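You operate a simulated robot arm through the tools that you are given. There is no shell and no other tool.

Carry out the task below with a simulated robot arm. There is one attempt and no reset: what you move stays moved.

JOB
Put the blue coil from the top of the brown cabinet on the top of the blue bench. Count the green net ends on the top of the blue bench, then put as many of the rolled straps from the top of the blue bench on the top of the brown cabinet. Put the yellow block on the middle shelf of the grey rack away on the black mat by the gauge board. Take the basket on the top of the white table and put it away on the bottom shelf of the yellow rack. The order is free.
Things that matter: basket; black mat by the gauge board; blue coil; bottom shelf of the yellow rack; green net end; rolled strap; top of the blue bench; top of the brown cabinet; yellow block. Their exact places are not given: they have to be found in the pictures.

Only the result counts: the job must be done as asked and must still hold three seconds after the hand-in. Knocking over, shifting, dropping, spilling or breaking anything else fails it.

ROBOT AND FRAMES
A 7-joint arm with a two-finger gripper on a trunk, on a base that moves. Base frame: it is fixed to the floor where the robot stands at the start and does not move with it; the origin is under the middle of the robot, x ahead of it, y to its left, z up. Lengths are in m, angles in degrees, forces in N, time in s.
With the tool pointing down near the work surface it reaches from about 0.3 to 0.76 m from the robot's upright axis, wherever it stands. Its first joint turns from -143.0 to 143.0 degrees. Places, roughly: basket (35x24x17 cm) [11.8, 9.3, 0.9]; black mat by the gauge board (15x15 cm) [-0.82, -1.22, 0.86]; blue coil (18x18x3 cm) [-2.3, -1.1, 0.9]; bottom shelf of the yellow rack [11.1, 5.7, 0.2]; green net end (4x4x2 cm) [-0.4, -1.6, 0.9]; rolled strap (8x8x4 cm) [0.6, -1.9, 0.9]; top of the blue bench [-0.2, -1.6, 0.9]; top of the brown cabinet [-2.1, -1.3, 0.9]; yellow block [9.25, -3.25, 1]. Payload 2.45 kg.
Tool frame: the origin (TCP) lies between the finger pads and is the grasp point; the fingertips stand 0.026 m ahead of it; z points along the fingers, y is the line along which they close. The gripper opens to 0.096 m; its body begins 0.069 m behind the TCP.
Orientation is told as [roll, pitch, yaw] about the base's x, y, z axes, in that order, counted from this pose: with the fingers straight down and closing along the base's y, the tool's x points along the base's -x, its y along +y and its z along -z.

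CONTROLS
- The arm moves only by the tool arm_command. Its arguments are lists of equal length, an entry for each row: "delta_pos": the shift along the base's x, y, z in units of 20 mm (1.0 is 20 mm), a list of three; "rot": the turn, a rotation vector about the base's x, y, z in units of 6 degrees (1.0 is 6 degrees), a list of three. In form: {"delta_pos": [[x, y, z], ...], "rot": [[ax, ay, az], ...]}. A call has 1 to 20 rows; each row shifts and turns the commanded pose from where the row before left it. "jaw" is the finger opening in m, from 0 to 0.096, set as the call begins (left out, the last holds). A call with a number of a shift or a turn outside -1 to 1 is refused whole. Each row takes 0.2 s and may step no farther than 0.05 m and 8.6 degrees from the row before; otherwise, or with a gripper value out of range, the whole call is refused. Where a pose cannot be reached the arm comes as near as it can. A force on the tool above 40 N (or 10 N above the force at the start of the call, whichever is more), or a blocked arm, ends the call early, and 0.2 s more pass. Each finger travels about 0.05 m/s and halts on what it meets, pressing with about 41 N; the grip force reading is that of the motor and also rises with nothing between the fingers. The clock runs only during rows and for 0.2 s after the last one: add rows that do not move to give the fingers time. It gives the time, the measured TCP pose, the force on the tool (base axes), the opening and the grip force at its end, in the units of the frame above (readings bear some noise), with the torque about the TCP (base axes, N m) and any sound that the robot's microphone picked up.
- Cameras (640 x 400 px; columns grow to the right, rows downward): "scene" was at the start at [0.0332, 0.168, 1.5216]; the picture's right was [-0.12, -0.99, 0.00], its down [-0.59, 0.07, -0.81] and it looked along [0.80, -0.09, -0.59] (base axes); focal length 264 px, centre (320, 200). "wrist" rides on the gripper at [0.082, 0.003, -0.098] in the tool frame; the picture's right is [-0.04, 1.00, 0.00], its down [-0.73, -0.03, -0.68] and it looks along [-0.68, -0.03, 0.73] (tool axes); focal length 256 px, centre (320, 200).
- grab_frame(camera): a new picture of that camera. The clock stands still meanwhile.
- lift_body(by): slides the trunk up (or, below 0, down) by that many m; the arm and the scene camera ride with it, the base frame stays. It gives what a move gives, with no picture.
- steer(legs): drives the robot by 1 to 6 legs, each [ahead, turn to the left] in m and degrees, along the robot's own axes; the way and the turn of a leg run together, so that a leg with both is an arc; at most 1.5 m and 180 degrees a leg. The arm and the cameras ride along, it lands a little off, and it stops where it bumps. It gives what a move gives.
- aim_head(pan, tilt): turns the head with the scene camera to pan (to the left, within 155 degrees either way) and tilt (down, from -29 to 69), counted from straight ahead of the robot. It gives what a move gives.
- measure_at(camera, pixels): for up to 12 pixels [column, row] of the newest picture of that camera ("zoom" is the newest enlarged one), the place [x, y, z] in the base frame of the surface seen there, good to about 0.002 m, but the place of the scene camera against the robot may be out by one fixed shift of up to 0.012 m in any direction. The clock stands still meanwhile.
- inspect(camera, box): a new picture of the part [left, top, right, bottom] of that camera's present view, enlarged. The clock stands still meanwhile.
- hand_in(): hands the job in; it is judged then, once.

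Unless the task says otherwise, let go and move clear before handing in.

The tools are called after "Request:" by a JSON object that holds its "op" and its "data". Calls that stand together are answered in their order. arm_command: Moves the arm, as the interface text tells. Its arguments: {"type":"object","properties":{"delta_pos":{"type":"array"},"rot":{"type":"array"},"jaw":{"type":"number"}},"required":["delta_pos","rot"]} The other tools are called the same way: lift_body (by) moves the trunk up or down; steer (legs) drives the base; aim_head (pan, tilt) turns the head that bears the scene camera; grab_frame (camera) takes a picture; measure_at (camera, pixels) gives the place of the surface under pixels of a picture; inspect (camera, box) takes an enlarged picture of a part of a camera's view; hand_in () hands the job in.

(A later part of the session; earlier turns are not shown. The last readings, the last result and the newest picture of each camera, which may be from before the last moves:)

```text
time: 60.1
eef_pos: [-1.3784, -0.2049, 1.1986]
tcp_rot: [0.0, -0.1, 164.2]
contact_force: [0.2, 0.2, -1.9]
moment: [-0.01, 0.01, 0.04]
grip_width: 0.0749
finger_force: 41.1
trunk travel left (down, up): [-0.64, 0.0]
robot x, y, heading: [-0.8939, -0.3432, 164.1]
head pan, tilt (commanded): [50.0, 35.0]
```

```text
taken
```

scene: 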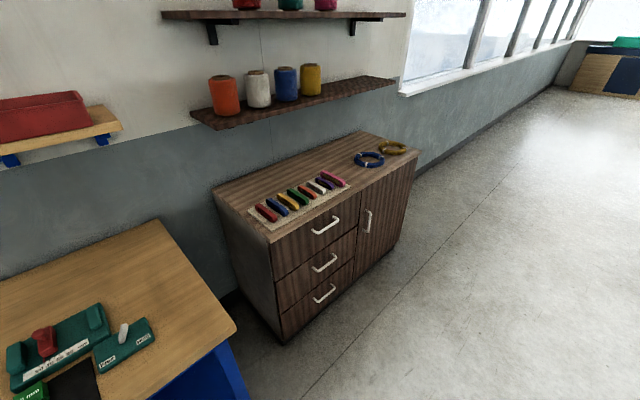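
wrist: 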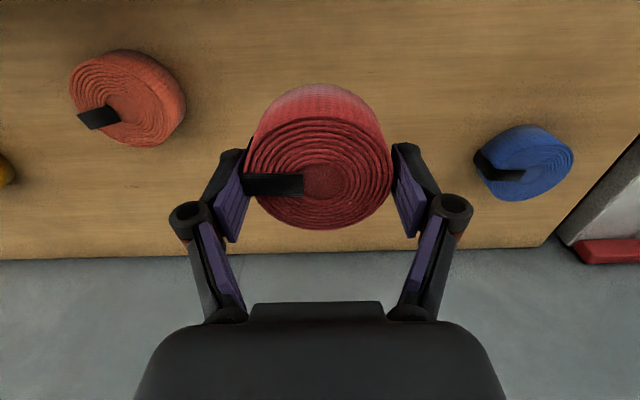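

I can see the cabinet with free wood behind the cloth and the blue coil at (369,159). I'll measure its corners, the coils, the cloth and the wall shelf.

Request:
{"op": "measure_at", "data": {"camera": "scene", "pixels": [[216, 187], [270, 238], [412, 153], [360, 132], [383, 160], [354, 160], [369, 152], [370, 167], [250, 210], [349, 186], [328, 171], [216, 128]]}}

Request:
{"op": "measure_at", "data": {"camera": "scene", "pixels": [[396, 84], [191, 111], [122, 125], [270, 180], [300, 165], [340, 148], [390, 145], [393, 153], [378, 147], [407, 147], [245, 190], [300, 180]]}}

```text
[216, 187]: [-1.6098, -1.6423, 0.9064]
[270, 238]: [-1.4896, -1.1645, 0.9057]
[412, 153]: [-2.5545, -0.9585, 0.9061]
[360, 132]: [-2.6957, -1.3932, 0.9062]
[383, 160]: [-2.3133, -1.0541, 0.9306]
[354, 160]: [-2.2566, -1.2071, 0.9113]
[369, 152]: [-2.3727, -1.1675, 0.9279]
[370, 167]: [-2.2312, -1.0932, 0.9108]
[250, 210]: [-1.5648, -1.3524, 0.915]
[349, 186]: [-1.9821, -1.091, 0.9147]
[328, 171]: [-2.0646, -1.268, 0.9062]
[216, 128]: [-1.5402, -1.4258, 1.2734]
```

```text
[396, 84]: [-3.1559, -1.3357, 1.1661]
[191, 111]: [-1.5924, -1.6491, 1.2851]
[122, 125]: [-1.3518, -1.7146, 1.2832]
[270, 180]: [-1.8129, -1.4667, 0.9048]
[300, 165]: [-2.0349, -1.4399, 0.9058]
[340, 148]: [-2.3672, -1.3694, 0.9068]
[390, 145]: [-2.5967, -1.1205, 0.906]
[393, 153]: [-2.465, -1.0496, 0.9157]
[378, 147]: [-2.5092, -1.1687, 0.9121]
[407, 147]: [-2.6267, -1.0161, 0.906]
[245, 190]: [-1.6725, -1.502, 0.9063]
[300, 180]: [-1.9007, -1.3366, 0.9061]
```

The cabinet top is at z≈0.906 with a wall shelf at z≈1.28 over its rear 0.22 m, so I'll work in the front strip between the cloth end (x≈-2.0) and the blue coil (x≈-2.3). I'll drive to about (-2.1,-0.58) facing the cabinet.

Request:
{"op": "steer", "data": {"legs": [[0, 27], [1.22, 0], [0, 68]]}}

Request:
{"op": "aim_head", "data": {"pan": 25, "tilt": 50}}

Request:
{"op": "grab_frame", "data": {"camera": "scene"}}

Request:
{"op": "grab_frame", "data": {"camera": "wrist"}}

```text
time: 70.6
eef_pos: [-2.1685, -1.0825, 1.1964]
tcp_rot: [-0.1, 0.0, -99.3]
contact_force: [0.5, 0.0, -1.4]
moment: [-0.03, 0.0, 0.04]
grip_width: 0.0747
finger_force: 40.9
trunk travel left (down, up): [-0.64, 0.0]
robot x, y, heading: [-2.0884, -0.5854, -99.2]
head pan, tilt (commanded): [50.0, 35.0]
```

```text
time: 71.5
eef_pos: [-2.1703, -1.081, 1.1976]
tcp_rot: [0.0, 0.0, -99.3]
contact_force: [0.4, -0.7, -1.6]
moment: [0.0, 0.02, 0.01]
grip_width: 0.0748
finger_force: 41.5
trunk travel left (down, up): [-0.64, 0.0]
robot x, y, heading: [-2.0894, -0.5879, -99.2]
head pan, tilt (commanded): [25.0, 50.0]
```

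```text
taken
```

scene: 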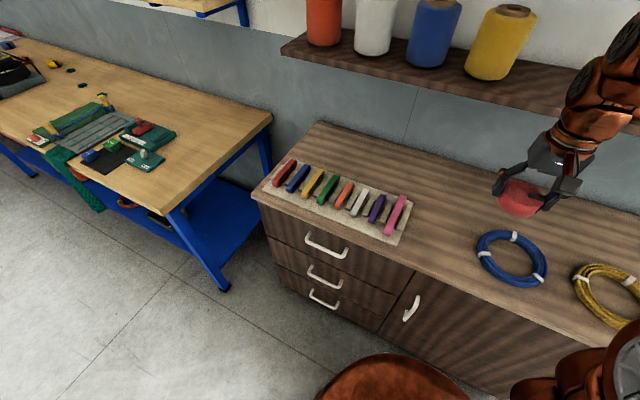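

```text
taken
```

wrist: 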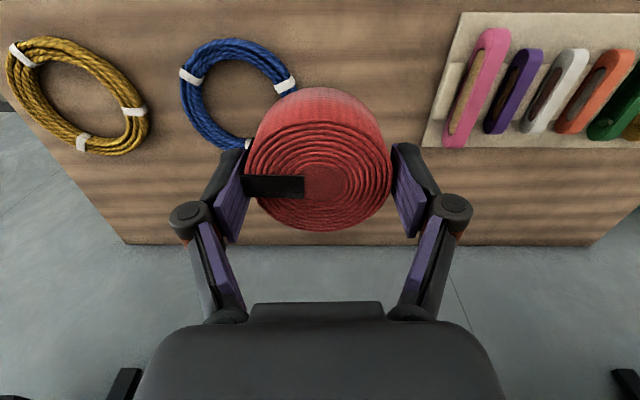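

The wrist shows the coil (240,90), yellow coil (75,95) and cloth edge (423,147). I'll measure these with the wrist camera.

Request:
{"op": "measure_at", "data": {"camera": "wrist", "pixels": [[424, 146], [461, 14], [192, 105], [291, 95], [245, 45], [215, 140], [145, 130], [340, 50], [340, 20], [380, 100], [450, 140], [400, 240]]}}

Request:
{"op": "measure_at", "data": {"camera": "scene", "pixels": [[480, 245], [545, 270], [514, 234], [517, 285], [575, 275], [410, 206], [400, 243], [440, 190], [450, 245], [385, 85], [470, 100], [555, 117]]}}

```text
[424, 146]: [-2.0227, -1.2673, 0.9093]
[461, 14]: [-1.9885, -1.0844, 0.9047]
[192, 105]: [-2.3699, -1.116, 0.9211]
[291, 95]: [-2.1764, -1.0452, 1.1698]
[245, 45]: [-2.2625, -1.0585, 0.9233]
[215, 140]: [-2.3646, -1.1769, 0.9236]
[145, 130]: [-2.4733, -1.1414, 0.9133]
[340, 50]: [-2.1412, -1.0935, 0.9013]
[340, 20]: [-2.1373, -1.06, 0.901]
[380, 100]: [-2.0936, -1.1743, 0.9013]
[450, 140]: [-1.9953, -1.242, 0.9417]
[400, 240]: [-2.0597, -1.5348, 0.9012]
```

```text
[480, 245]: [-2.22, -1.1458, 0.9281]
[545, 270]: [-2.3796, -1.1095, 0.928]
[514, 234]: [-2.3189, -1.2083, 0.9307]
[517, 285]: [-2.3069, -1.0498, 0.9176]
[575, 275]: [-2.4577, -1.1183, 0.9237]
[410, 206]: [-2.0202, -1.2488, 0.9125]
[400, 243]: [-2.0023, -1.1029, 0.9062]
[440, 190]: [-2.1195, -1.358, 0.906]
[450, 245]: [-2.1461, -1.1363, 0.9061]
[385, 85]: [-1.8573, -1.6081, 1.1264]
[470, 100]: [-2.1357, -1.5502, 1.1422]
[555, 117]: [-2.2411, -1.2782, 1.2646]
```

The cabinet top is at z=0.901 by the wrist camera, the free spot between cloth edge (x≈-2.005) and coil rim (x≈-2.21) is centred at x≈-2.105. I'll carry the strap over (-2.105,-1.13) and lower it.

Request:
{"op": "arm_command", "data": {"delta_pos": [[0.8125, -0.6125, 0], [0.8125, -0.6125, 0], [0.8125, -0.6125, 0], [0.8125, -0.6125, 0], [0, 0, -0.99], [0, 0, -0.99], [0, 0, -0.99], [0, 0, -0.99], [0, 0, -0.99], [0, 0, -0.99], [0, 0, -0.99], [0, 0, -0.99], [0, 0, -0.99], [0, 0, -0.99], [0, 0, -0.99], [0, 0, 0]], "rot": [[0, 0, 0], [0, 0, 0], [0, 0, 0], [0, 0, 0], [0, 0, 0], [0, 0, 0], [0, 0, 0], [0, 0, 0], [0, 0, 0], [0, 0, 0], [0, 0, 0], [0, 0, 0], [0, 0, 0], [0, 0, 0], [0, 0, 0], [0, 0, 0]]}}

Request:
{"op": "grab_frame", "data": {"camera": "wrist"}}

Request:
{"op": "grab_frame", "data": {"camera": "scene"}}

```text
time: 74.9
eef_pos: [-2.1043, -1.1288, 0.9801]
tcp_rot: [0.0, -0.1, -99.3]
contact_force: [-0.3, 0.5, -2.3]
moment: [0.0, -0.03, -0.02]
grip_width: 0.0749
finger_force: 40.8
trunk travel left (down, up): [-0.64, 0.0]
robot x, y, heading: [-2.0873, -0.5913, -99.5]
head pan, tilt (commanded): [25.0, 50.0]
```

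```text
taken
```

wrist: 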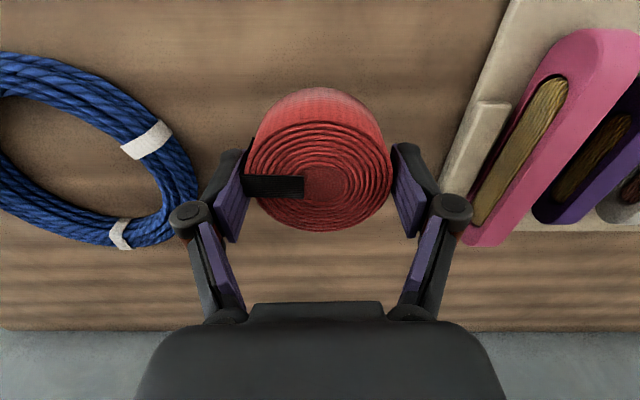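

```text
taken
```

scene: 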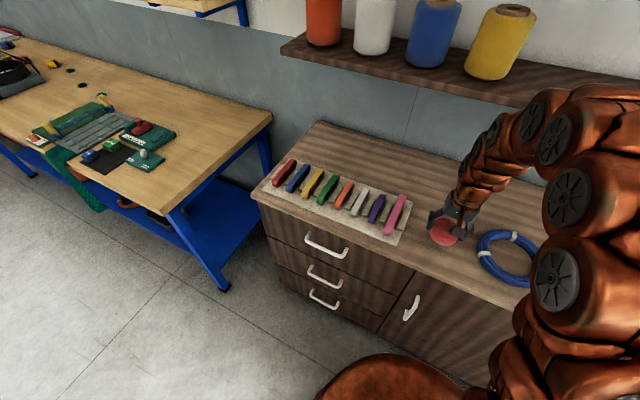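

The held strap hangs clear between coil and pink shuttle. I'll lower to z≈0.937, just above contact.

Request:
{"op": "arm_command", "data": {"delta_pos": [[0, 0, -0.6], [0, 0, -0.6], [0, 0, -0.5], [0, 0, -0.3], [0, 0, -0.15], [0, 0, -0.1], [0, 0, 0]], "rot": [[0, 0, 0], [0, 0, 0], [0, 0, 0], [0, 0, 0], [0, 0, 0], [0, 0, 0], [0, 0, 0]]}}

```text
time: 76.5
eef_pos: [-2.1054, -1.1299, 0.9351]
tcp_rot: [0.0, 0.1, -99.2]
contact_force: [0.4, 0.6, -1.9]
moment: [0.02, 0.03, 0.01]
grip_width: 0.0748
finger_force: 41.3
trunk travel left (down, up): [-0.64, 0.0]
robot x, y, heading: [-2.0888, -0.5896, -99.3]
head pan, tilt (commanded): [25.0, 50.0]
```

No contact yet at 0.9351 (force still the strap's weight). I'll ease down 2–3 mm more.

Request:
{"op": "arm_command", "data": {"delta_pos": [[0, 0, -0.06], [0, 0, -0.06], [0, 0, 0]], "rot": [[0, 0, 0], [0, 0, 0], [0, 0, 0]]}}

```text
time: 77.3
eef_pos: [-2.1039, -1.1306, 0.9337]
tcp_rot: [-0.1, -0.1, -99.3]
contact_force: [-2.8, 3.0, 13.6]
moment: [0.19, 0.07, 0.03]
grip_width: 0.0748
finger_force: 40.6
trunk travel left (down, up): [-0.64, 0.0]
robot x, y, heading: [-2.0872, -0.5907, -99.4]
head pan, tilt (commanded): [25.0, 50.0]
```

Contact is felt (13.6 N upward). I'll open the jaw gently and then rise straight up.

Request:
{"op": "arm_command", "data": {"delta_pos": [[0, 0, 0], [0, 0, 0], [0, 0, 0]], "rot": [[0, 0, 0], [0, 0, 0], [0, 0, 0]], "jaw": 0.094}}

Request:
{"op": "arm_command", "data": {"delta_pos": [[0, 0, 0.5], [0, 0, 1], [0, 0, 1], [0, 0, 1], [0, 0, 1], [0, 0, 1], [0, 0, 0]], "rot": [[0, 0, 0], [0, 0, 0], [0, 0, 0], [0, 0, 0], [0, 0, 0], [0, 0, 0], [0, 0, 0]]}}

Request:
{"op": "grab_frame", "data": {"camera": "wrist"}}

```text
time: 78.1
eef_pos: [-2.1034, -1.1312, 0.9318]
tcp_rot: [0.0, -0.1, -99.3]
contact_force: [0.2, 0.1, 0.7]
moment: [0.01, 0.02, 0.01]
grip_width: 0.094
finger_force: 0.0
trunk travel left (down, up): [-0.64, 0.0]
robot x, y, heading: [-2.0854, -0.5912, -99.4]
head pan, tilt (commanded): [25.0, 50.0]
```

```text
time: 79.7
eef_pos: [-2.1025, -1.1322, 1.0432]
tcp_rot: [0.0, 0.0, -99.3]
contact_force: [0.0, -0.4, -0.2]
moment: [0.04, 0.05, 0.02]
grip_width: 0.0942
finger_force: 0.2
trunk travel left (down, up): [-0.64, 0.0]
robot x, y, heading: [-2.0867, -0.5907, -99.3]
head pan, tilt (commanded): [25.0, 50.0]
```

```text
taken
```

wrist: 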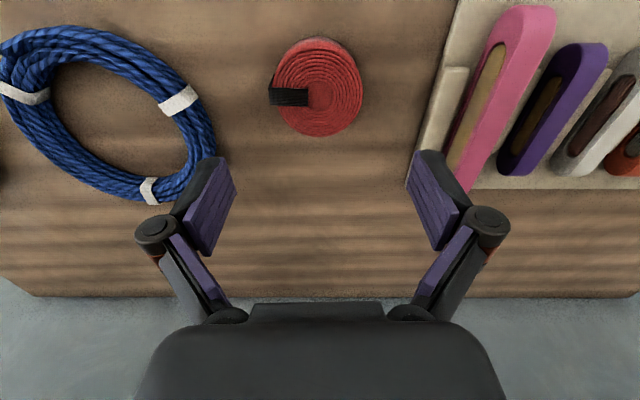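

The red strap rests on the cabinet at (-2.10,-1.13). Next is the blue coil: I'll move the wrist camera to view the whole ring.

Request:
{"op": "arm_command", "data": {"delta_pos": [[0, 0, 1], [-0.5, 0.5, 1], [-1, 0.5, 0.5], [-1, 0.5, 0], [-1, 0.5, 0], [-1, 0.5, 0], [-1, 0.5, 0], [-1, 0.5, 0], [-1, 0.5, 0], [0, 0, 0]], "rot": [[0, 0, 0], [0, 0, 0], [0, 0, 0], [0, 0, 0], [0, 0, 0], [0, 0, 0], [0, 0, 0], [0, 0, 0], [0, 0, 0], [0, 0, 0]]}}

Request:
{"op": "grab_frame", "data": {"camera": "wrist"}}

```text
time: 81.9
eef_pos: [-2.2554, -1.0507, 1.0937]
tcp_rot: [0.0, 0.1, -99.3]
contact_force: [0.0, 0.2, 0.3]
moment: [0.03, 0.0, 0.02]
grip_width: 0.0939
finger_force: 0.0
trunk travel left (down, up): [-0.64, 0.0]
robot x, y, heading: [-2.0868, -0.5829, -99.5]
head pan, tilt (commanded): [25.0, 50.0]
```

```text
taken
```

wrist: 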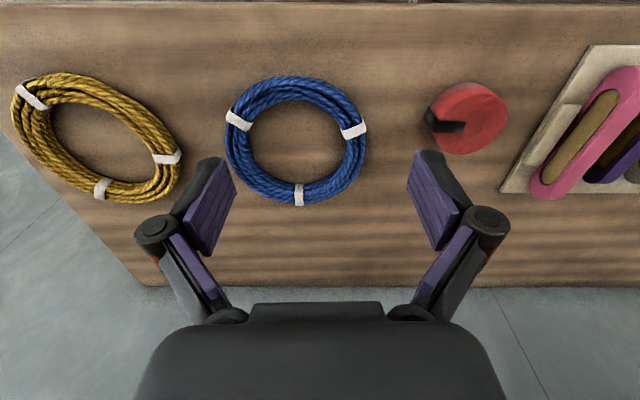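

The whole ring shows, centre about (297,140), with ties at (238,120), (353,131), (299,195). I'll measure tube points and the gaps.

Request:
{"op": "measure_at", "data": {"camera": "wrist", "pixels": [[292, 80], [292, 88], [293, 96], [290, 102], [300, 190], [236, 145], [357, 150], [330, 92], [255, 95], [297, 140], [292, 70], [160, 160]]}}

Request:
{"op": "inspect", "data": {"camera": "wrist", "box": [210, 60, 390, 215]}}

```text
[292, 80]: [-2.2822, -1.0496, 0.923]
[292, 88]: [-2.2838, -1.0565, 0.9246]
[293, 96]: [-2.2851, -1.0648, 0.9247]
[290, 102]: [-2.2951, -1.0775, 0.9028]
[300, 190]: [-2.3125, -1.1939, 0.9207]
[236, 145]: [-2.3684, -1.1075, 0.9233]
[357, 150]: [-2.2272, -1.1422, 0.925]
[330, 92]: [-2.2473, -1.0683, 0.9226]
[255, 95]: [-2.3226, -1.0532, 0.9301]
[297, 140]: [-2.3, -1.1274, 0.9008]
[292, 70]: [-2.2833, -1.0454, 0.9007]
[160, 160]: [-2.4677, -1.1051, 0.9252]
```

```text
2.58 times, centred on (300, 138) of wrist
```

zoom: 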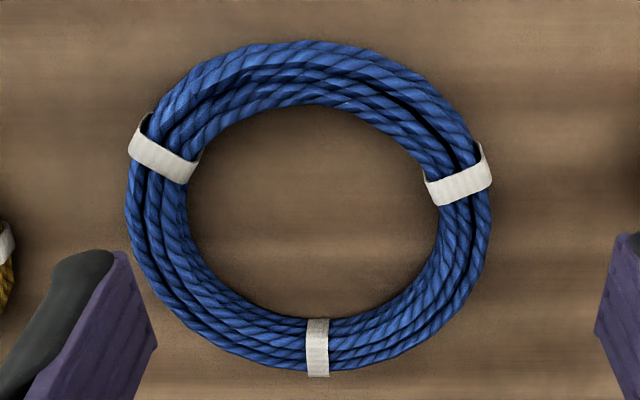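

The ring centre is (-2.298,-1.125), tube centre radius 0.0725, so the front tube point is (-2.284,-1.057), top z 0.925. I'll rotate the gripper 90° so the fingers close radially there, with a 0.06 opening.

Request:
{"op": "arm_command", "data": {"delta_pos": [[-0.1, -0.02, 0], [-0.1, -0.02, 0], [-0.1, -0.02, 0], [-0.1, -0.02, 0], [-0.1, -0.02, 0], [-0.1, -0.02, 0], [-0.1, -0.02, 0], [-0.1, -0.02, 0], [-0.1, -0.02, 0], [-0.1, -0.02, 0], [-0.1, -0.02, 0], [-0.1, -0.02, 0], [-0.1, -0.02, 0], [-0.1, -0.02, 0], [-0.05, -0.02, 0], [0, 0, 0]], "rot": [[0, 0, 1], [0, 0, 1], [0, 0, 1], [0, 0, 1], [0, 0, 1], [0, 0, 1], [0, 0, 1], [0, 0, 1], [0, 0, 1], [0, 0, 1], [0, 0, 1], [0, 0, 1], [0, 0, 1], [0, 0, 1], [0, 0, 0.7], [0, 0, 0]], "jaw": 0.06}}

Request:
{"op": "grab_frame", "data": {"camera": "wrist"}}

```text
time: 85.3
eef_pos: [-2.2833, -1.0559, 1.0932]
tcp_rot: [-0.1, 0.0, -11.1]
contact_force: [-0.3, 0.2, -0.2]
moment: [0.0, -0.02, -0.04]
grip_width: 0.0599
finger_force: 0.1
trunk travel left (down, up): [-0.64, 0.0]
robot x, y, heading: [-2.0901, -0.5859, -99.4]
head pan, tilt (commanded): [25.0, 50.0]
```

```text
taken
```

wrist: 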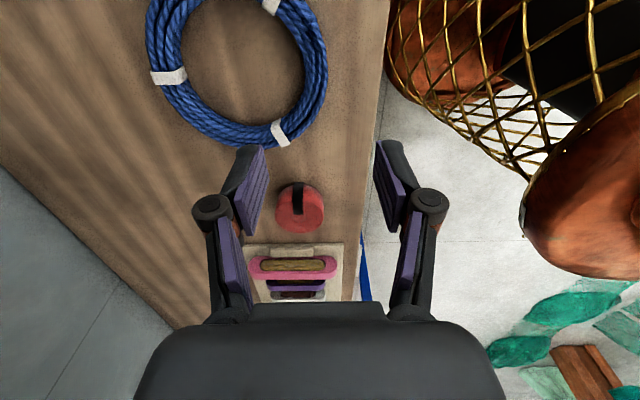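

The wrist rotated to yaw -11°, and the tube's front side is at about pixel (316,65). I'll descend to z≈0.985 and re-check.

Request:
{"op": "arm_command", "data": {"delta_pos": [[0, 0, -0.9], [0, 0, -0.9], [0, 0, -0.9], [0, 0, -0.9], [0, 0, -0.9], [0, 0, -0.9], [0, 0, 0]], "rot": [[0, 0, 0], [0, 0, 0], [0, 0, 0], [0, 0, 0], [0, 0, 0], [0, 0, 0], [0, 0, 0]]}}

Request:
{"op": "grab_frame", "data": {"camera": "wrist"}}

```text
time: 86.9
eef_pos: [-2.2811, -1.0574, 0.9865]
tcp_rot: [-0.1, 0.0, -11.1]
contact_force: [-0.1, -0.1, 0.8]
moment: [-0.03, -0.01, 0.02]
grip_width: 0.0601
finger_force: 0.1
trunk travel left (down, up): [-0.64, 0.0]
robot x, y, heading: [-2.0894, -0.5851, -99.3]
head pan, tilt (commanded): [25.0, 50.0]
```

```text
taken
```

wrist: 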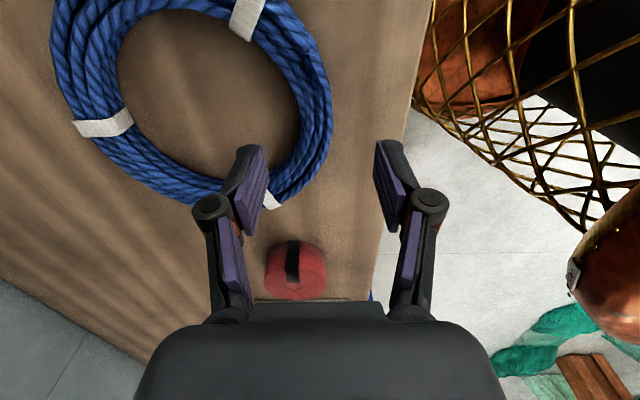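

The tube at row ~129 spans about columns 300–330, nearly centred between the fingers. I'll verify by measuring.

Request:
{"op": "measure_at", "data": {"camera": "wrist", "pixels": [[302, 120], [308, 120], [316, 120], [324, 120], [330, 120], [334, 120], [316, 100], [316, 140], [290, 120], [345, 120]]}}

```text
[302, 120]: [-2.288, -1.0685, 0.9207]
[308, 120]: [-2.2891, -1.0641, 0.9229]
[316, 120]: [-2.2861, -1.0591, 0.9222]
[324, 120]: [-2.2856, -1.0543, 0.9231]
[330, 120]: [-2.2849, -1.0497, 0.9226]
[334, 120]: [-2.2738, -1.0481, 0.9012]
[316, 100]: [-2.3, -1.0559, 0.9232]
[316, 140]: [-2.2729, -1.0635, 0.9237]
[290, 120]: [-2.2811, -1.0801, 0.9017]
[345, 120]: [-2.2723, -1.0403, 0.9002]
```

The tube spans y -1.071 to -1.047 and the TCP is at -1.057: centred. I'll descend to z≈0.930 and close.

Request:
{"op": "arm_command", "data": {"delta_pos": [[0, 0, -0.7], [0, 0, -0.7], [0, 0, -0.7], [0, -0.05, -0.7], [0, 0, 0]], "rot": [[0, 0, 0], [0, 0, 0], [0, 0, 0], [0, 0, 0], [0, 0, 0]]}}

Request:
{"op": "arm_command", "data": {"delta_pos": [[0, 0, 0], [0, 0, 0], [0, 0, 0], [0, 0, 0]], "rot": [[0, 0, 0], [0, 0, 0], [0, 0, 0], [0, 0, 0]], "jaw": 0.0}}

Request:
{"op": "grab_frame", "data": {"camera": "wrist"}}

```text
time: 88.1
eef_pos: [-2.2823, -1.0571, 0.9289]
tcp_rot: [0.0, 0.0, -11.1]
contact_force: [0.1, 0.0, -0.3]
moment: [0.01, -0.01, 0.02]
grip_width: 0.0598
finger_force: 0.0
trunk travel left (down, up): [-0.64, 0.0]
robot x, y, heading: [-2.0851, -0.5861, -99.3]
head pan, tilt (commanded): [25.0, 50.0]
```

```text
time: 89.1
eef_pos: [-2.2836, -1.0574, 0.9299]
tcp_rot: [0.0, 0.0, -11.2]
contact_force: [1.8, -0.7, 1.7]
moment: [-0.04, 0.0, 0.18]
grip_width: 0.0185
finger_force: 41.0
trunk travel left (down, up): [-0.64, 0.0]
robot x, y, heading: [-2.0848, -0.5836, -99.6]
head pan, tilt (commanded): [25.0, 50.0]
```

```text
taken
```

wrist: 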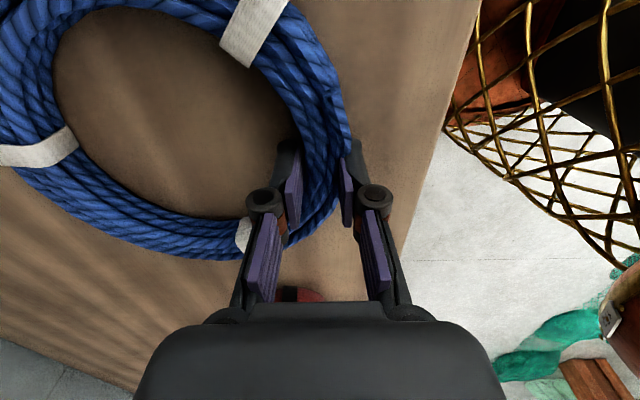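

The coil's tube is pinched (opening 0.0185, 41 N). I'll lift it slowly and check whether it droops.

Request:
{"op": "arm_command", "data": {"delta_pos": [[0, 0, 0.3], [0, 0, 0.5], [0, 0, 0.7], [0, 0, 1], [0, 0, 1], [0, 0, 0]], "rot": [[0, 0, 0], [0, 0, 0], [0, 0, 0], [0, 0, 0], [0, 0, 0], [0, 0, 0]]}}

Request:
{"op": "grab_frame", "data": {"camera": "wrist"}}

Request:
{"op": "aim_head", "data": {"pan": -20, "tilt": 50}}

Request:
{"op": "grab_frame", "data": {"camera": "scene"}}

```text
time: 90.5
eef_pos: [-2.2843, -1.056, 0.9975]
tcp_rot: [0.0, 0.0, -11.1]
contact_force: [-0.5, -0.7, -3.1]
moment: [0.21, -0.09, 0.01]
grip_width: 0.0184
finger_force: 41.5
trunk travel left (down, up): [-0.64, 0.0]
robot x, y, heading: [-2.086, -0.5876, -99.4]
head pan, tilt (commanded): [25.0, 50.0]
```

```text
taken
```

wrist: 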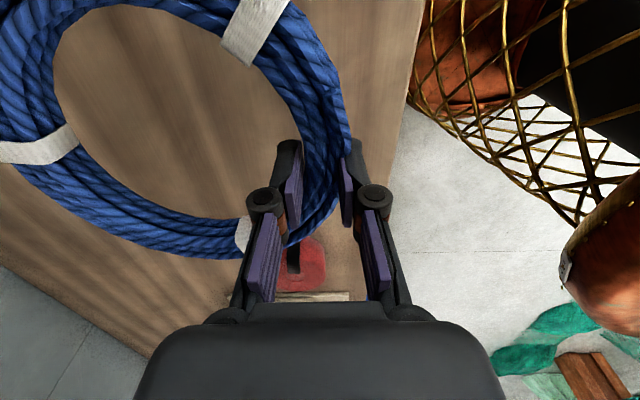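

```text
time: 91.6
eef_pos: [-2.2848, -1.0574, 0.9972]
tcp_rot: [0.0, 0.0, -11.0]
contact_force: [-0.6, 0.0, -4.0]
moment: [0.2, -0.09, 0.02]
grip_width: 0.0183
finger_force: 41.1
trunk travel left (down, up): [-0.64, 0.0]
robot x, y, heading: [-2.0829, -0.5915, -99.4]
head pan, tilt (commanded): [-20.0, 50.0]
```

```text
taken
```

scene: 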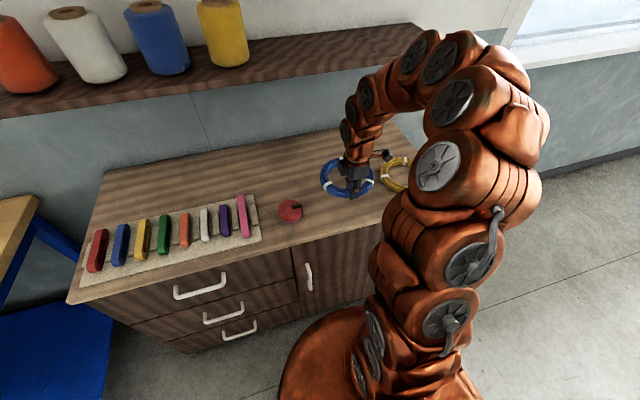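

The coil hangs level and weighs about 0.35 kg; the seven shuttles, red strap and yellow coil are untouched. I'll raise it to z≈1.2, drawing slightly back from the shelf.

Request:
{"op": "arm_command", "data": {"delta_pos": [[0, 0.2, 1], [0, 0.3, 1], [0, 0.3, 1], [0, 0.3, 1], [0, 0.3, 1], [0, 0.3, 1], [0, 0.3, 1], [0, 0.3, 1], [0, 0, 1], [0, 0, 1], [0, 0, 0]], "rot": [[0, 0, 0], [0, 0, 0], [0, 0, 0], [0, 0, 0], [0, 0, 0], [0, 0, 0], [0, 0, 0], [0, 0, 0], [0, 0, 0], [0, 0, 0], [0, 0, 0]]}}

Request:
{"op": "steer", "data": {"legs": [[-0.2, 0], [0, 92.3], [1.05, 0], [1.05, 0]]}}

Request:
{"op": "aim_head", "data": {"pan": -90, "tilt": 45}}

Request:
{"op": "grab_frame", "data": {"camera": "scene"}}

Request:
{"op": "grab_frame", "data": {"camera": "wrist"}}

```text
time: 94.0
eef_pos: [-2.2839, -1.0068, 1.1975]
tcp_rot: [0.0, -0.1, -11.1]
contact_force: [0.7, 0.1, -3.4]
moment: [0.2, -0.08, -0.02]
grip_width: 0.0183
finger_force: 41.0
trunk travel left (down, up): [-0.64, 0.0]
robot x, y, heading: [-2.088, -0.591, -99.1]
head pan, tilt (commanded): [-20.0, 50.0]
```

```text
time: 109.6
eef_pos: [0.4778, -0.8862, 1.1971]
tcp_rot: [0.0, -0.1, 79.1]
contact_force: [-0.4, -0.6, -3.0]
moment: [0.09, 0.23, 0.01]
grip_width: 0.0186
finger_force: 40.8
trunk travel left (down, up): [-0.64, 0.0]
robot x, y, heading: [0.0551, -0.6922, -9.1]
head pan, tilt (commanded): [-20.0, 50.0]
```

```text
time: 111.0
eef_pos: [0.4794, -0.8865, 1.1983]
tcp_rot: [0.0, 0.0, 79.2]
contact_force: [0.8, 0.1, -3.4]
moment: [0.08, 0.21, -0.02]
grip_width: 0.0186
finger_force: 41.4
trunk travel left (down, up): [-0.64, 0.0]
robot x, y, heading: [0.0586, -0.6929, -9.0]
head pan, tilt (commanded): [-90.0, 45.0]
```

```text
taken
```

scene: 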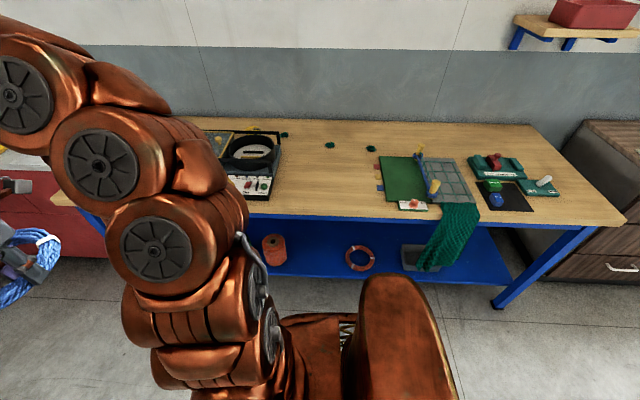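

```text
taken
```

wrist: 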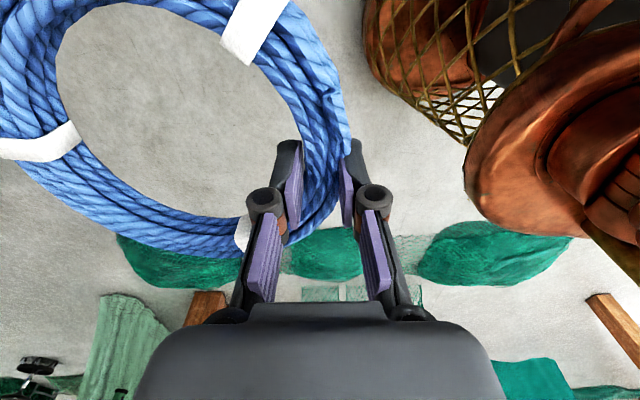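

From here the net ends show at (284,134), (330,145), (371,150) and the free middle lies around (325,185). I'll measure the free region's bounds.

Request:
{"op": "measure_at", "data": {"camera": "scene", "pixels": [[272, 198], [281, 140], [284, 134], [330, 146], [371, 150], [377, 165], [377, 187], [325, 185], [325, 205], [325, 165], [290, 190], [345, 185]]}}

Request:
{"op": "inspect", "data": {"camera": "scene", "box": [230, 110, 400, 215]}}

```text
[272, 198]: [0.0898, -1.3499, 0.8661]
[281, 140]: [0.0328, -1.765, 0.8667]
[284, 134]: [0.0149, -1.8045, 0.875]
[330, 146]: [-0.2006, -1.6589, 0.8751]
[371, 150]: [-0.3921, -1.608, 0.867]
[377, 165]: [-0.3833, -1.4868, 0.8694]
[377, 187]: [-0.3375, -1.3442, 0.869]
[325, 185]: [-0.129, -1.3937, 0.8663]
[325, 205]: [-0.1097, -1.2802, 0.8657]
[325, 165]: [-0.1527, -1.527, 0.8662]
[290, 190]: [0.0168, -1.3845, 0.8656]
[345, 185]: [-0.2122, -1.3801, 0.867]
```

```text
3.76 times, centred on (315, 162) of scene
```

zoom: 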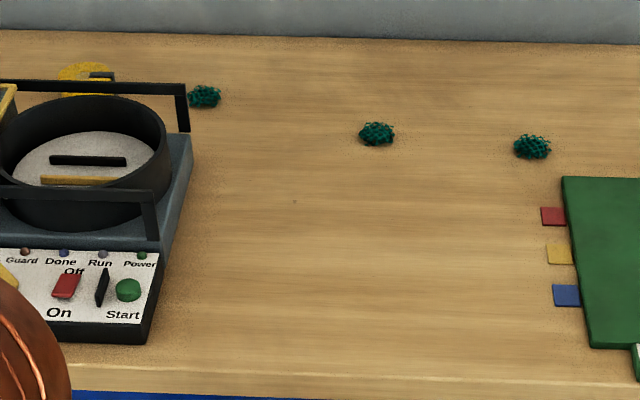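

The free region spans x -0.33 to 0.08, y -1.3 to -1.6, so I'll aim the coil's centre at about (-0.13,-1.43). I'll turn to face the bench and move in.

Request:
{"op": "steer", "data": {"legs": [[0, -93.7], [0.22, 0]]}}

Request:
{"op": "aim_head", "data": {"pan": -15, "tilt": 50}}

Request:
{"op": "grab_frame", "data": {"camera": "scene"}}

Request:
{"op": "grab_frame", "data": {"camera": "wrist"}}

```text
time: 116.8
eef_pos: [-0.2449, -1.2994, 1.1989]
tcp_rot: [-0.1, 0.0, -17.7]
contact_force: [-0.3, 0.0, -2.5]
moment: [0.19, -0.09, 0.03]
grip_width: 0.0188
finger_force: 41.2
trunk travel left (down, up): [-0.64, 0.0]
robot x, y, heading: [-0.0023, -0.9057, -105.8]
head pan, tilt (commanded): [-90.0, 45.0]
```

```text
time: 118.3
eef_pos: [-0.2454, -1.3, 1.1983]
tcp_rot: [-0.1, 0.0, -17.6]
contact_force: [-0.6, 0.4, -3.6]
moment: [0.23, -0.11, 0.03]
grip_width: 0.0186
finger_force: 40.9
trunk travel left (down, up): [-0.64, 0.0]
robot x, y, heading: [-0.005, -0.9063, -105.8]
head pan, tilt (commanded): [-15.0, 50.0]
```

```text
taken
```

scene: 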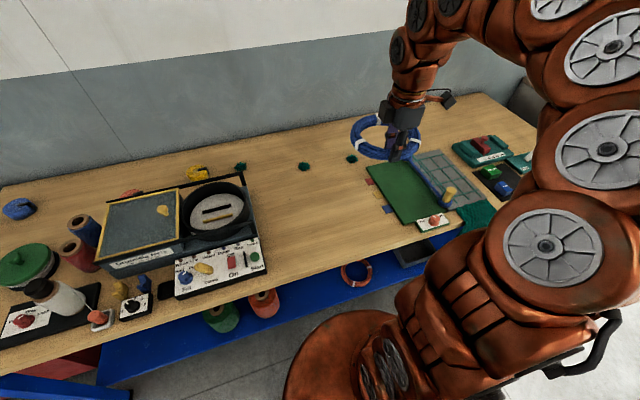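

```text
taken
```

wrist: 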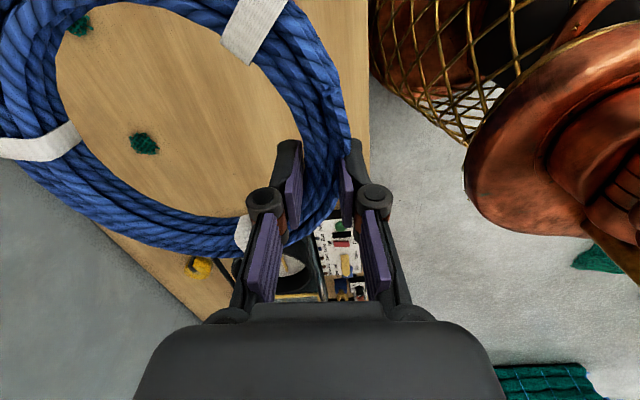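

The coil is centred at about (-0.267,-1.369) now; I need to shift (+0.137,-0.061) and lower to contact near TCP z 0.890. Moving above and down to z≈0.918 first.

Request:
{"op": "arm_command", "data": {"delta_pos": [[0.98, -0.436, -0.5], [0.98, -0.436, -0.5], [0.98, -0.436, -1], [0.98, -0.436, -1], [0.98, -0.436, -1], [0.98, -0.436, -1], [0.98, -0.436, -1], [0, 0, -1], [0, 0, -1], [0, 0, -1], [0, 0, -1], [0, 0, -1], [0, 0, -1], [0, 0, -1], [0, 0, -1], [0, 0, 0]], "rot": [[0, 0, 0], [0, 0, 0], [0, 0, 0], [0, 0, 0], [0, 0, 0], [0, 0, 0], [0, 0, 0], [0, 0, 0], [0, 0, 0], [0, 0, 0], [0, 0, 0], [0, 0, 0], [0, 0, 0], [0, 0, 0], [0, 0, 0], [0, 0, 0]]}}

Request:
{"op": "grab_frame", "data": {"camera": "scene"}}

Request:
{"op": "grab_frame", "data": {"camera": "wrist"}}

```text
time: 121.7
eef_pos: [-0.1108, -1.3605, 0.9177]
tcp_rot: [0.0, 0.0, -17.6]
contact_force: [-0.7, 0.6, -3.4]
moment: [0.2, -0.1, 0.01]
grip_width: 0.0187
finger_force: 41.6
trunk travel left (down, up): [-0.64, 0.0]
robot x, y, heading: [-0.0035, -0.9005, -105.8]
head pan, tilt (commanded): [-15.0, 50.0]
```

```text
taken
```

scene: 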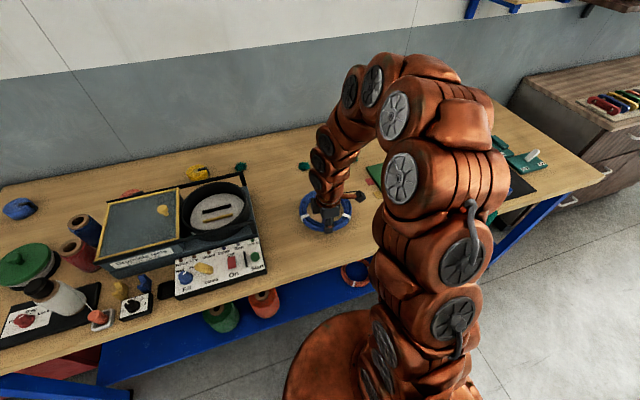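

```text
taken
```

wrist: 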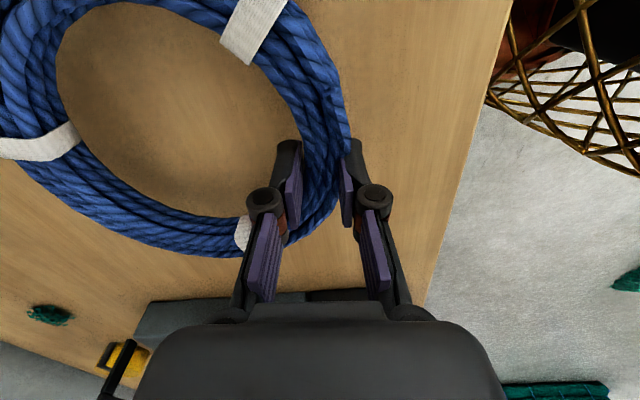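

The coil hovers about 3 cm above bare bench, clear of net ends. I'll lower it to contact.

Request:
{"op": "arm_command", "data": {"delta_pos": [[0, 0, -0.5], [0, 0, -0.4], [0, 0, -0.25], [0, 0, -0.1], [0, 0, -0.05], [0, 0, 0]], "rot": [[0, 0, 0], [0, 0, 0], [0, 0, 0], [0, 0, 0], [0, 0, 0], [0, 0, 0]]}}

```text
time: 123.1
eef_pos: [-0.109, -1.361, 0.8908]
tcp_rot: [0.0, 0.0, -17.7]
contact_force: [-1.3, -0.6, -1.2]
moment: [-0.09, 0.13, -0.1]
grip_width: 0.0187
finger_force: 40.7
trunk travel left (down, up): [-0.64, 0.0]
robot x, y, heading: [-0.0029, -0.9062, -105.9]
head pan, tilt (commanded): [-15.0, 50.0]
```

The bench now bears part of the coil's weight (force down from -3.4 to -1.2). I'll open to 0.05 and rise.

Request:
{"op": "arm_command", "data": {"delta_pos": [[0, 0, -0.03], [0, 0, 0], [0, 0, 0], [0, 0, 0]], "rot": [[0, 0, 0], [0, 0, 0], [0, 0, 0], [0, 0, 0]], "jaw": 0.05}}

Request:
{"op": "arm_command", "data": {"delta_pos": [[0, 0, 0.5], [0, 0, 1], [0, 0, 1], [0, 0, 1], [0, 0, 1], [0, 0, 1], [0, 0, 1], [0, 0, 1], [0, 0, 1], [0, 0, 1], [0, 0, 1], [0, 0, 1], [0, 0, 1], [0, 0, 1], [0, 0, 0]], "rot": [[0, 0, 0], [0, 0, 0], [0, 0, 0], [0, 0, 0], [0, 0, 0], [0, 0, 0], [0, 0, 0], [0, 0, 0], [0, 0, 0], [0, 0, 0], [0, 0, 0], [0, 0, 0], [0, 0, 0], [0, 0, 0], [0, 0, 0]]}}

Request:
{"op": "grab_frame", "data": {"camera": "scene"}}

Request:
{"op": "grab_frame", "data": {"camera": "wrist"}}

```text
time: 124.1
eef_pos: [-0.1083, -1.3589, 0.8911]
tcp_rot: [0.0, 0.1, -17.6]
contact_force: [0.3, -0.2, 0.1]
moment: [0.03, 0.0, 0.0]
grip_width: 0.05
finger_force: 0.1
trunk travel left (down, up): [-0.64, 0.0]
robot x, y, heading: [-0.0003, -0.9045, -105.6]
head pan, tilt (commanded): [-15.0, 50.0]
```

```text
time: 127.3
eef_pos: [-0.1079, -1.3589, 1.1616]
tcp_rot: [-0.1, 0.0, -17.6]
contact_force: [0.0, 0.4, 0.3]
moment: [0.02, -0.02, -0.03]
grip_width: 0.0501
finger_force: 0.1
trunk travel left (down, up): [-0.64, 0.0]
robot x, y, heading: [0.0002, -0.9035, -106.0]
head pan, tilt (commanded): [-15.0, 50.0]
```

```text
taken
```

scene: 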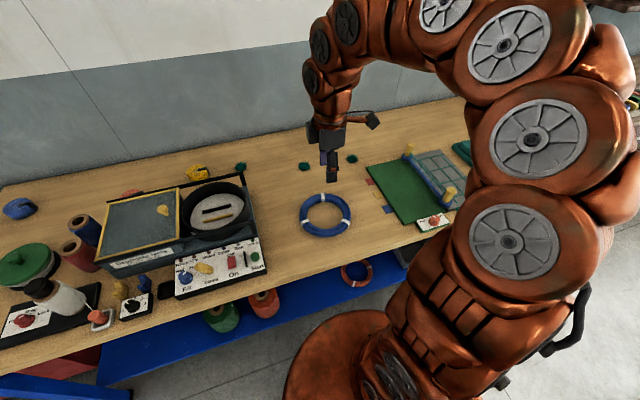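

```text
taken
```

wrist: 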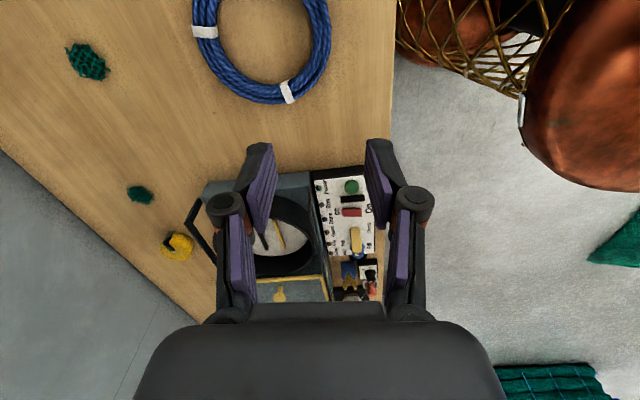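

The coil lies flat on the bench centre, clear of everything. Next is the yellow strap: I'll turn the wrist back, raise the tool, and reposition the base in front of it.

Request:
{"op": "arm_command", "data": {"delta_pos": [[0, 0, 0.3], [0, 0, 0.3], [0, 0, 0.3], [0, 0, 0.3], [0, 0, 0.3], [0, 0, 0.3], [0, 0, 0.3], [0, 0, 0.3], [0, 0, 0.3], [0, 0, 0.3], [0, 0, 0.3], [0, 0, 0.3], [0, 0, 0.3], [0, 0, 0.3], [0, 0, 0.3]], "rot": [[0, 0, -1], [0, 0, -1], [0, 0, -1], [0, 0, -1], [0, 0, -1], [0, 0, -1], [0, 0, -1], [0, 0, -1], [0, 0, -1], [0, 0, -1], [0, 0, -1], [0, 0, -1], [0, 0, -1], [0, 0, -1], [0, 0, -0.7]], "jaw": 0.096}}

Request:
{"op": "steer", "data": {"legs": [[-0.35, 0], [0, 42.7], [0.55, 0], [0, -39.5]]}}

Request:
{"op": "grab_frame", "data": {"camera": "wrist"}}

```text
time: 130.5
eef_pos: [-0.1078, -1.3599, 1.2512]
tcp_rot: [0.0, 0.2, -105.8]
contact_force: [0.0, -0.4, -0.2]
moment: [-0.01, 0.04, -0.01]
grip_width: 0.0959
finger_force: 0.1
trunk travel left (down, up): [-0.64, 0.0]
robot x, y, heading: [-0.004, -0.9025, -105.9]
head pan, tilt (commanded): [-15.0, 50.0]
```

```text
time: 139.3
eef_pos: [0.2579, -1.5143, 1.2511]
tcp_rot: [0.0, 0.0, -102.3]
contact_force: [0.6, -0.1, 0.2]
moment: [0.02, -0.02, -0.04]
grip_width: 0.0961
finger_force: 0.0
trunk travel left (down, up): [-0.64, 0.0]
robot x, y, heading: [0.3344, -1.0519, -102.0]
head pan, tilt (commanded): [-15.0, 50.0]
```

```text
taken
```

wrist: 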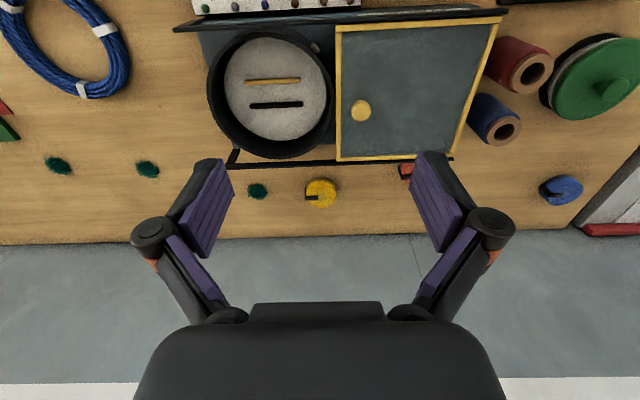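

I'm squarely in front of the yellow strap (wrist 321,193) at about 0.79 m, so I need 0.05 m more. I'll creep forward and bring the arm out at lower height.

Request:
{"op": "steer", "data": {"legs": [[0.05, 0]]}}

Request:
{"op": "grab_frame", "data": {"camera": "wrist"}}

Request:
{"op": "measure_at", "data": {"camera": "wrist", "pixels": [[321, 172], [322, 165], [310, 176], [345, 140], [400, 140], [275, 145]]}}

```text
time: 140.2
eef_pos: [0.2473, -1.5644, 1.2509]
tcp_rot: [0.0, 0.1, -102.3]
contact_force: [0.3, 0.7, -0.2]
moment: [-0.03, 0.01, -0.02]
grip_width: 0.096
finger_force: 0.0
trunk travel left (down, up): [-0.64, 0.0]
robot x, y, heading: [0.3191, -1.1047, -102.1]
head pan, tilt (commanded): [-15.0, 50.0]
```

```text
taken
```

wrist: 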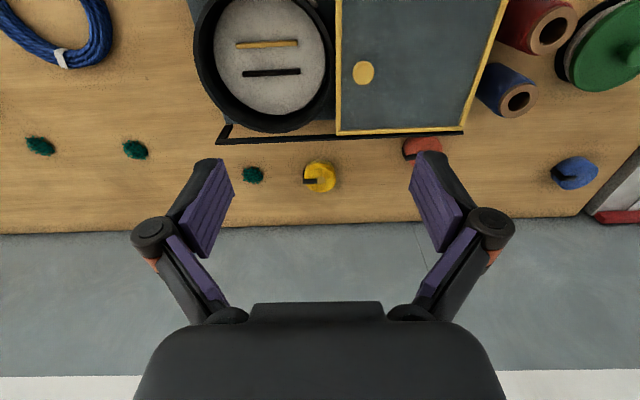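

```text
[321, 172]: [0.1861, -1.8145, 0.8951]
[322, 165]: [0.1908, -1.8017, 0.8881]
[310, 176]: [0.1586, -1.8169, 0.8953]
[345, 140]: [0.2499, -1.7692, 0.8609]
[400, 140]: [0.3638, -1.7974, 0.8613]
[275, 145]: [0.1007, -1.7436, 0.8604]
```

I'll enlarge the yellow strap and measure its rim and the rail beside it.

Request:
{"op": "inspect", "data": {"camera": "wrist", "box": [240, 100, 400, 200]}}

```text
4.00 times, centred on (320, 150) of wrist
```

zoom: 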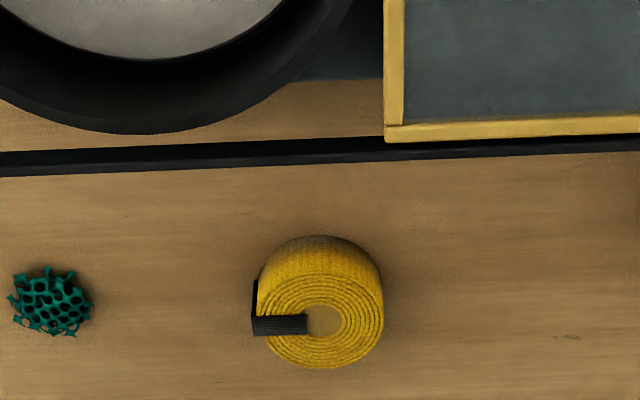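

Request:
{"op": "measure_at", "data": {"camera": "zoom", "pixels": [[322, 320], [320, 275], [322, 362], [380, 318], [262, 335], [355, 283], [285, 285], [200, 155], [560, 145], [400, 130], [45, 300], [320, 240]]}}

```text
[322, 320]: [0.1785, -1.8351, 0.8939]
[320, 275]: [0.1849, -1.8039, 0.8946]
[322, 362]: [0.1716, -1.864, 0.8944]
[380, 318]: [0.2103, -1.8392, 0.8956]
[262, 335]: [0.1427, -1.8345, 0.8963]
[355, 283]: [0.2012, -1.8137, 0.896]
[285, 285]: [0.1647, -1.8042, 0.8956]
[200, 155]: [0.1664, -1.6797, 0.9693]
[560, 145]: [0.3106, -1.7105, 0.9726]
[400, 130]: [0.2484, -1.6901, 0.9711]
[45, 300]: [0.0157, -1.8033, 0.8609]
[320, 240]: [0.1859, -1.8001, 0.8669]
```

The yellow strap's centre is (0.1775,-1.835), with 12 cm clear to the rail. I'll move over the rail and down to z≈1.0 above it.

Request:
{"op": "arm_command", "data": {"delta_pos": [[-0.2375, -0.983, -0.79], [-0.2375, -0.983, -0.79], [-0.2375, -0.983, -0.79], [-0.2375, -0.983, -0.79], [-0.2375, -0.983, -0.79], [-0.2375, -0.983, -0.79], [-0.2375, -0.983, -0.79], [-0.2375, -0.983, -0.79], [-0.2375, -0.983, -0.79], [-0.2375, -0.983, -0.79], [-0.2375, -0.983, -0.79], [-0.2375, -0.983, -0.79], [-0.3, -0.875, -1], [-0.3, -0.875, -1], [0, 0, -1], [0, 0, 0]], "rot": [[0, 0, 0], [0, 0, 0], [0, 0, 0], [0, 0, 0], [0, 0, 0], [0, 0, 0], [0, 0, 0], [0, 0, 0], [0, 0, 0], [0, 0, 0], [0, 0, 0], [0, 0, 0], [0, 0, 0], [0, 0, 0], [0, 0, 0], [0, 0, 0]]}}

Request:
{"op": "grab_frame", "data": {"camera": "wrist"}}

```text
time: 143.6
eef_pos: [0.1761, -1.8379, 1.0033]
tcp_rot: [0.0, -0.1, -102.2]
contact_force: [-0.3, -0.2, 0.1]
moment: [-0.01, 0.0, -0.02]
grip_width: 0.0962
finger_force: 0.1
trunk travel left (down, up): [-0.64, 0.0]
robot x, y, heading: [0.3219, -1.1016, -102.2]
head pan, tilt (commanded): [-15.0, 50.0]
```

```text
taken
```

wrist: 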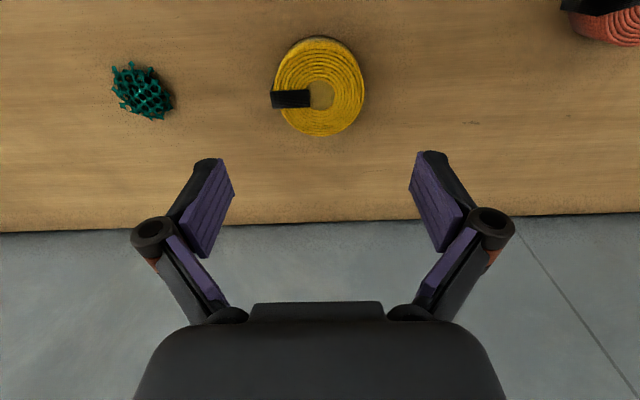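

The strap is centred at (320,88), matching the earlier good grasp. I'll descend to z≈0.894.

Request:
{"op": "arm_command", "data": {"delta_pos": [[0, 0, -0.94], [0, 0, -0.94], [0, 0, -0.94], [0, 0, -0.94], [0, 0, -0.94], [0, 0, -0.75], [0, 0, 0]], "rot": [[0, 0, 0], [0, 0, 0], [0, 0, 0], [0, 0, 0], [0, 0, 0], [0, 0, 0], [0, 0, 0]]}}

Request:
{"op": "grab_frame", "data": {"camera": "wrist"}}

```text
time: 145.2
eef_pos: [0.1783, -1.8362, 0.8898]
tcp_rot: [-0.1, 0.0, -102.2]
contact_force: [1.2, -0.7, 0.0]
moment: [0.02, 0.02, 0.01]
grip_width: 0.096
finger_force: 0.1
trunk travel left (down, up): [-0.64, 0.0]
robot x, y, heading: [0.3253, -1.1037, -102.2]
head pan, tilt (commanded): [-15.0, 50.0]
```

```text
taken
```

wrist: 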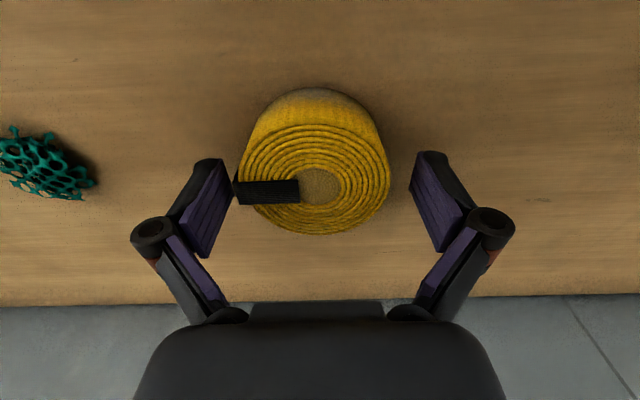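

The strap lies between the pads with no contact force. I'll close and lift.

Request:
{"op": "arm_command", "data": {"delta_pos": [[0, 0, 0.1], [0, 0, 0], [0, 0, 0], [0, 0, 0], [0, 0, 0], [0, 0, 0]], "rot": [[0, 0, 0], [0, 0, 0], [0, 0, 0], [0, 0, 0], [0, 0, 0], [0, 0, 0]], "jaw": 0.04}}

Request:
{"op": "arm_command", "data": {"delta_pos": [[0, 0, 0.5], [0, 0, 0.5], [0, 0, 1], [0, 0, 1], [0, 0, 1], [0, 0, 1]], "rot": [[0, 0, 0], [0, 0, 0], [0, 0, 0], [0, 0, 0], [0, 0, 0], [0, 0, 0]]}}

Request:
{"op": "grab_frame", "data": {"camera": "wrist"}}

```text
time: 146.6
eef_pos: [0.1779, -1.8367, 0.894]
tcp_rot: [0.0, 0.0, -102.1]
contact_force: [-2.7, -0.6, 4.5]
moment: [-0.02, -0.12, 0.01]
grip_width: 0.0749
finger_force: 41.1
trunk travel left (down, up): [-0.64, 0.0]
robot x, y, heading: [0.3222, -1.1029, -102.2]
head pan, tilt (commanded): [-15.0, 50.0]
```

```text
time: 148.0
eef_pos: [0.1775, -1.8346, 0.9941]
tcp_rot: [0.0, 0.0, -102.2]
contact_force: [-0.9, 0.0, -2.0]
moment: [0.03, 0.02, 0.02]
grip_width: 0.0748
finger_force: 41.0
trunk travel left (down, up): [-0.64, 0.0]
robot x, y, heading: [0.3239, -1.104, -102.1]
head pan, tilt (commanded): [-15.0, 50.0]
```

```text
taken
```

wrist: 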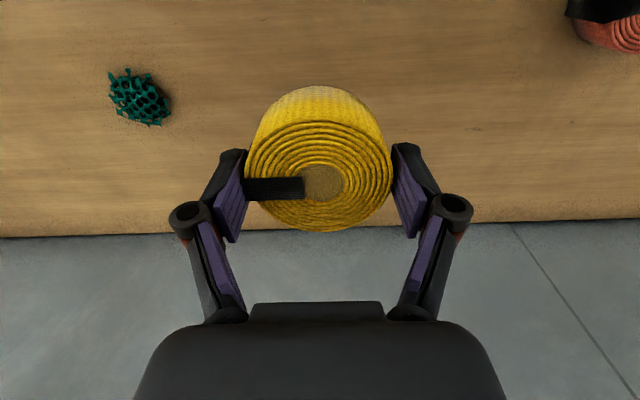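

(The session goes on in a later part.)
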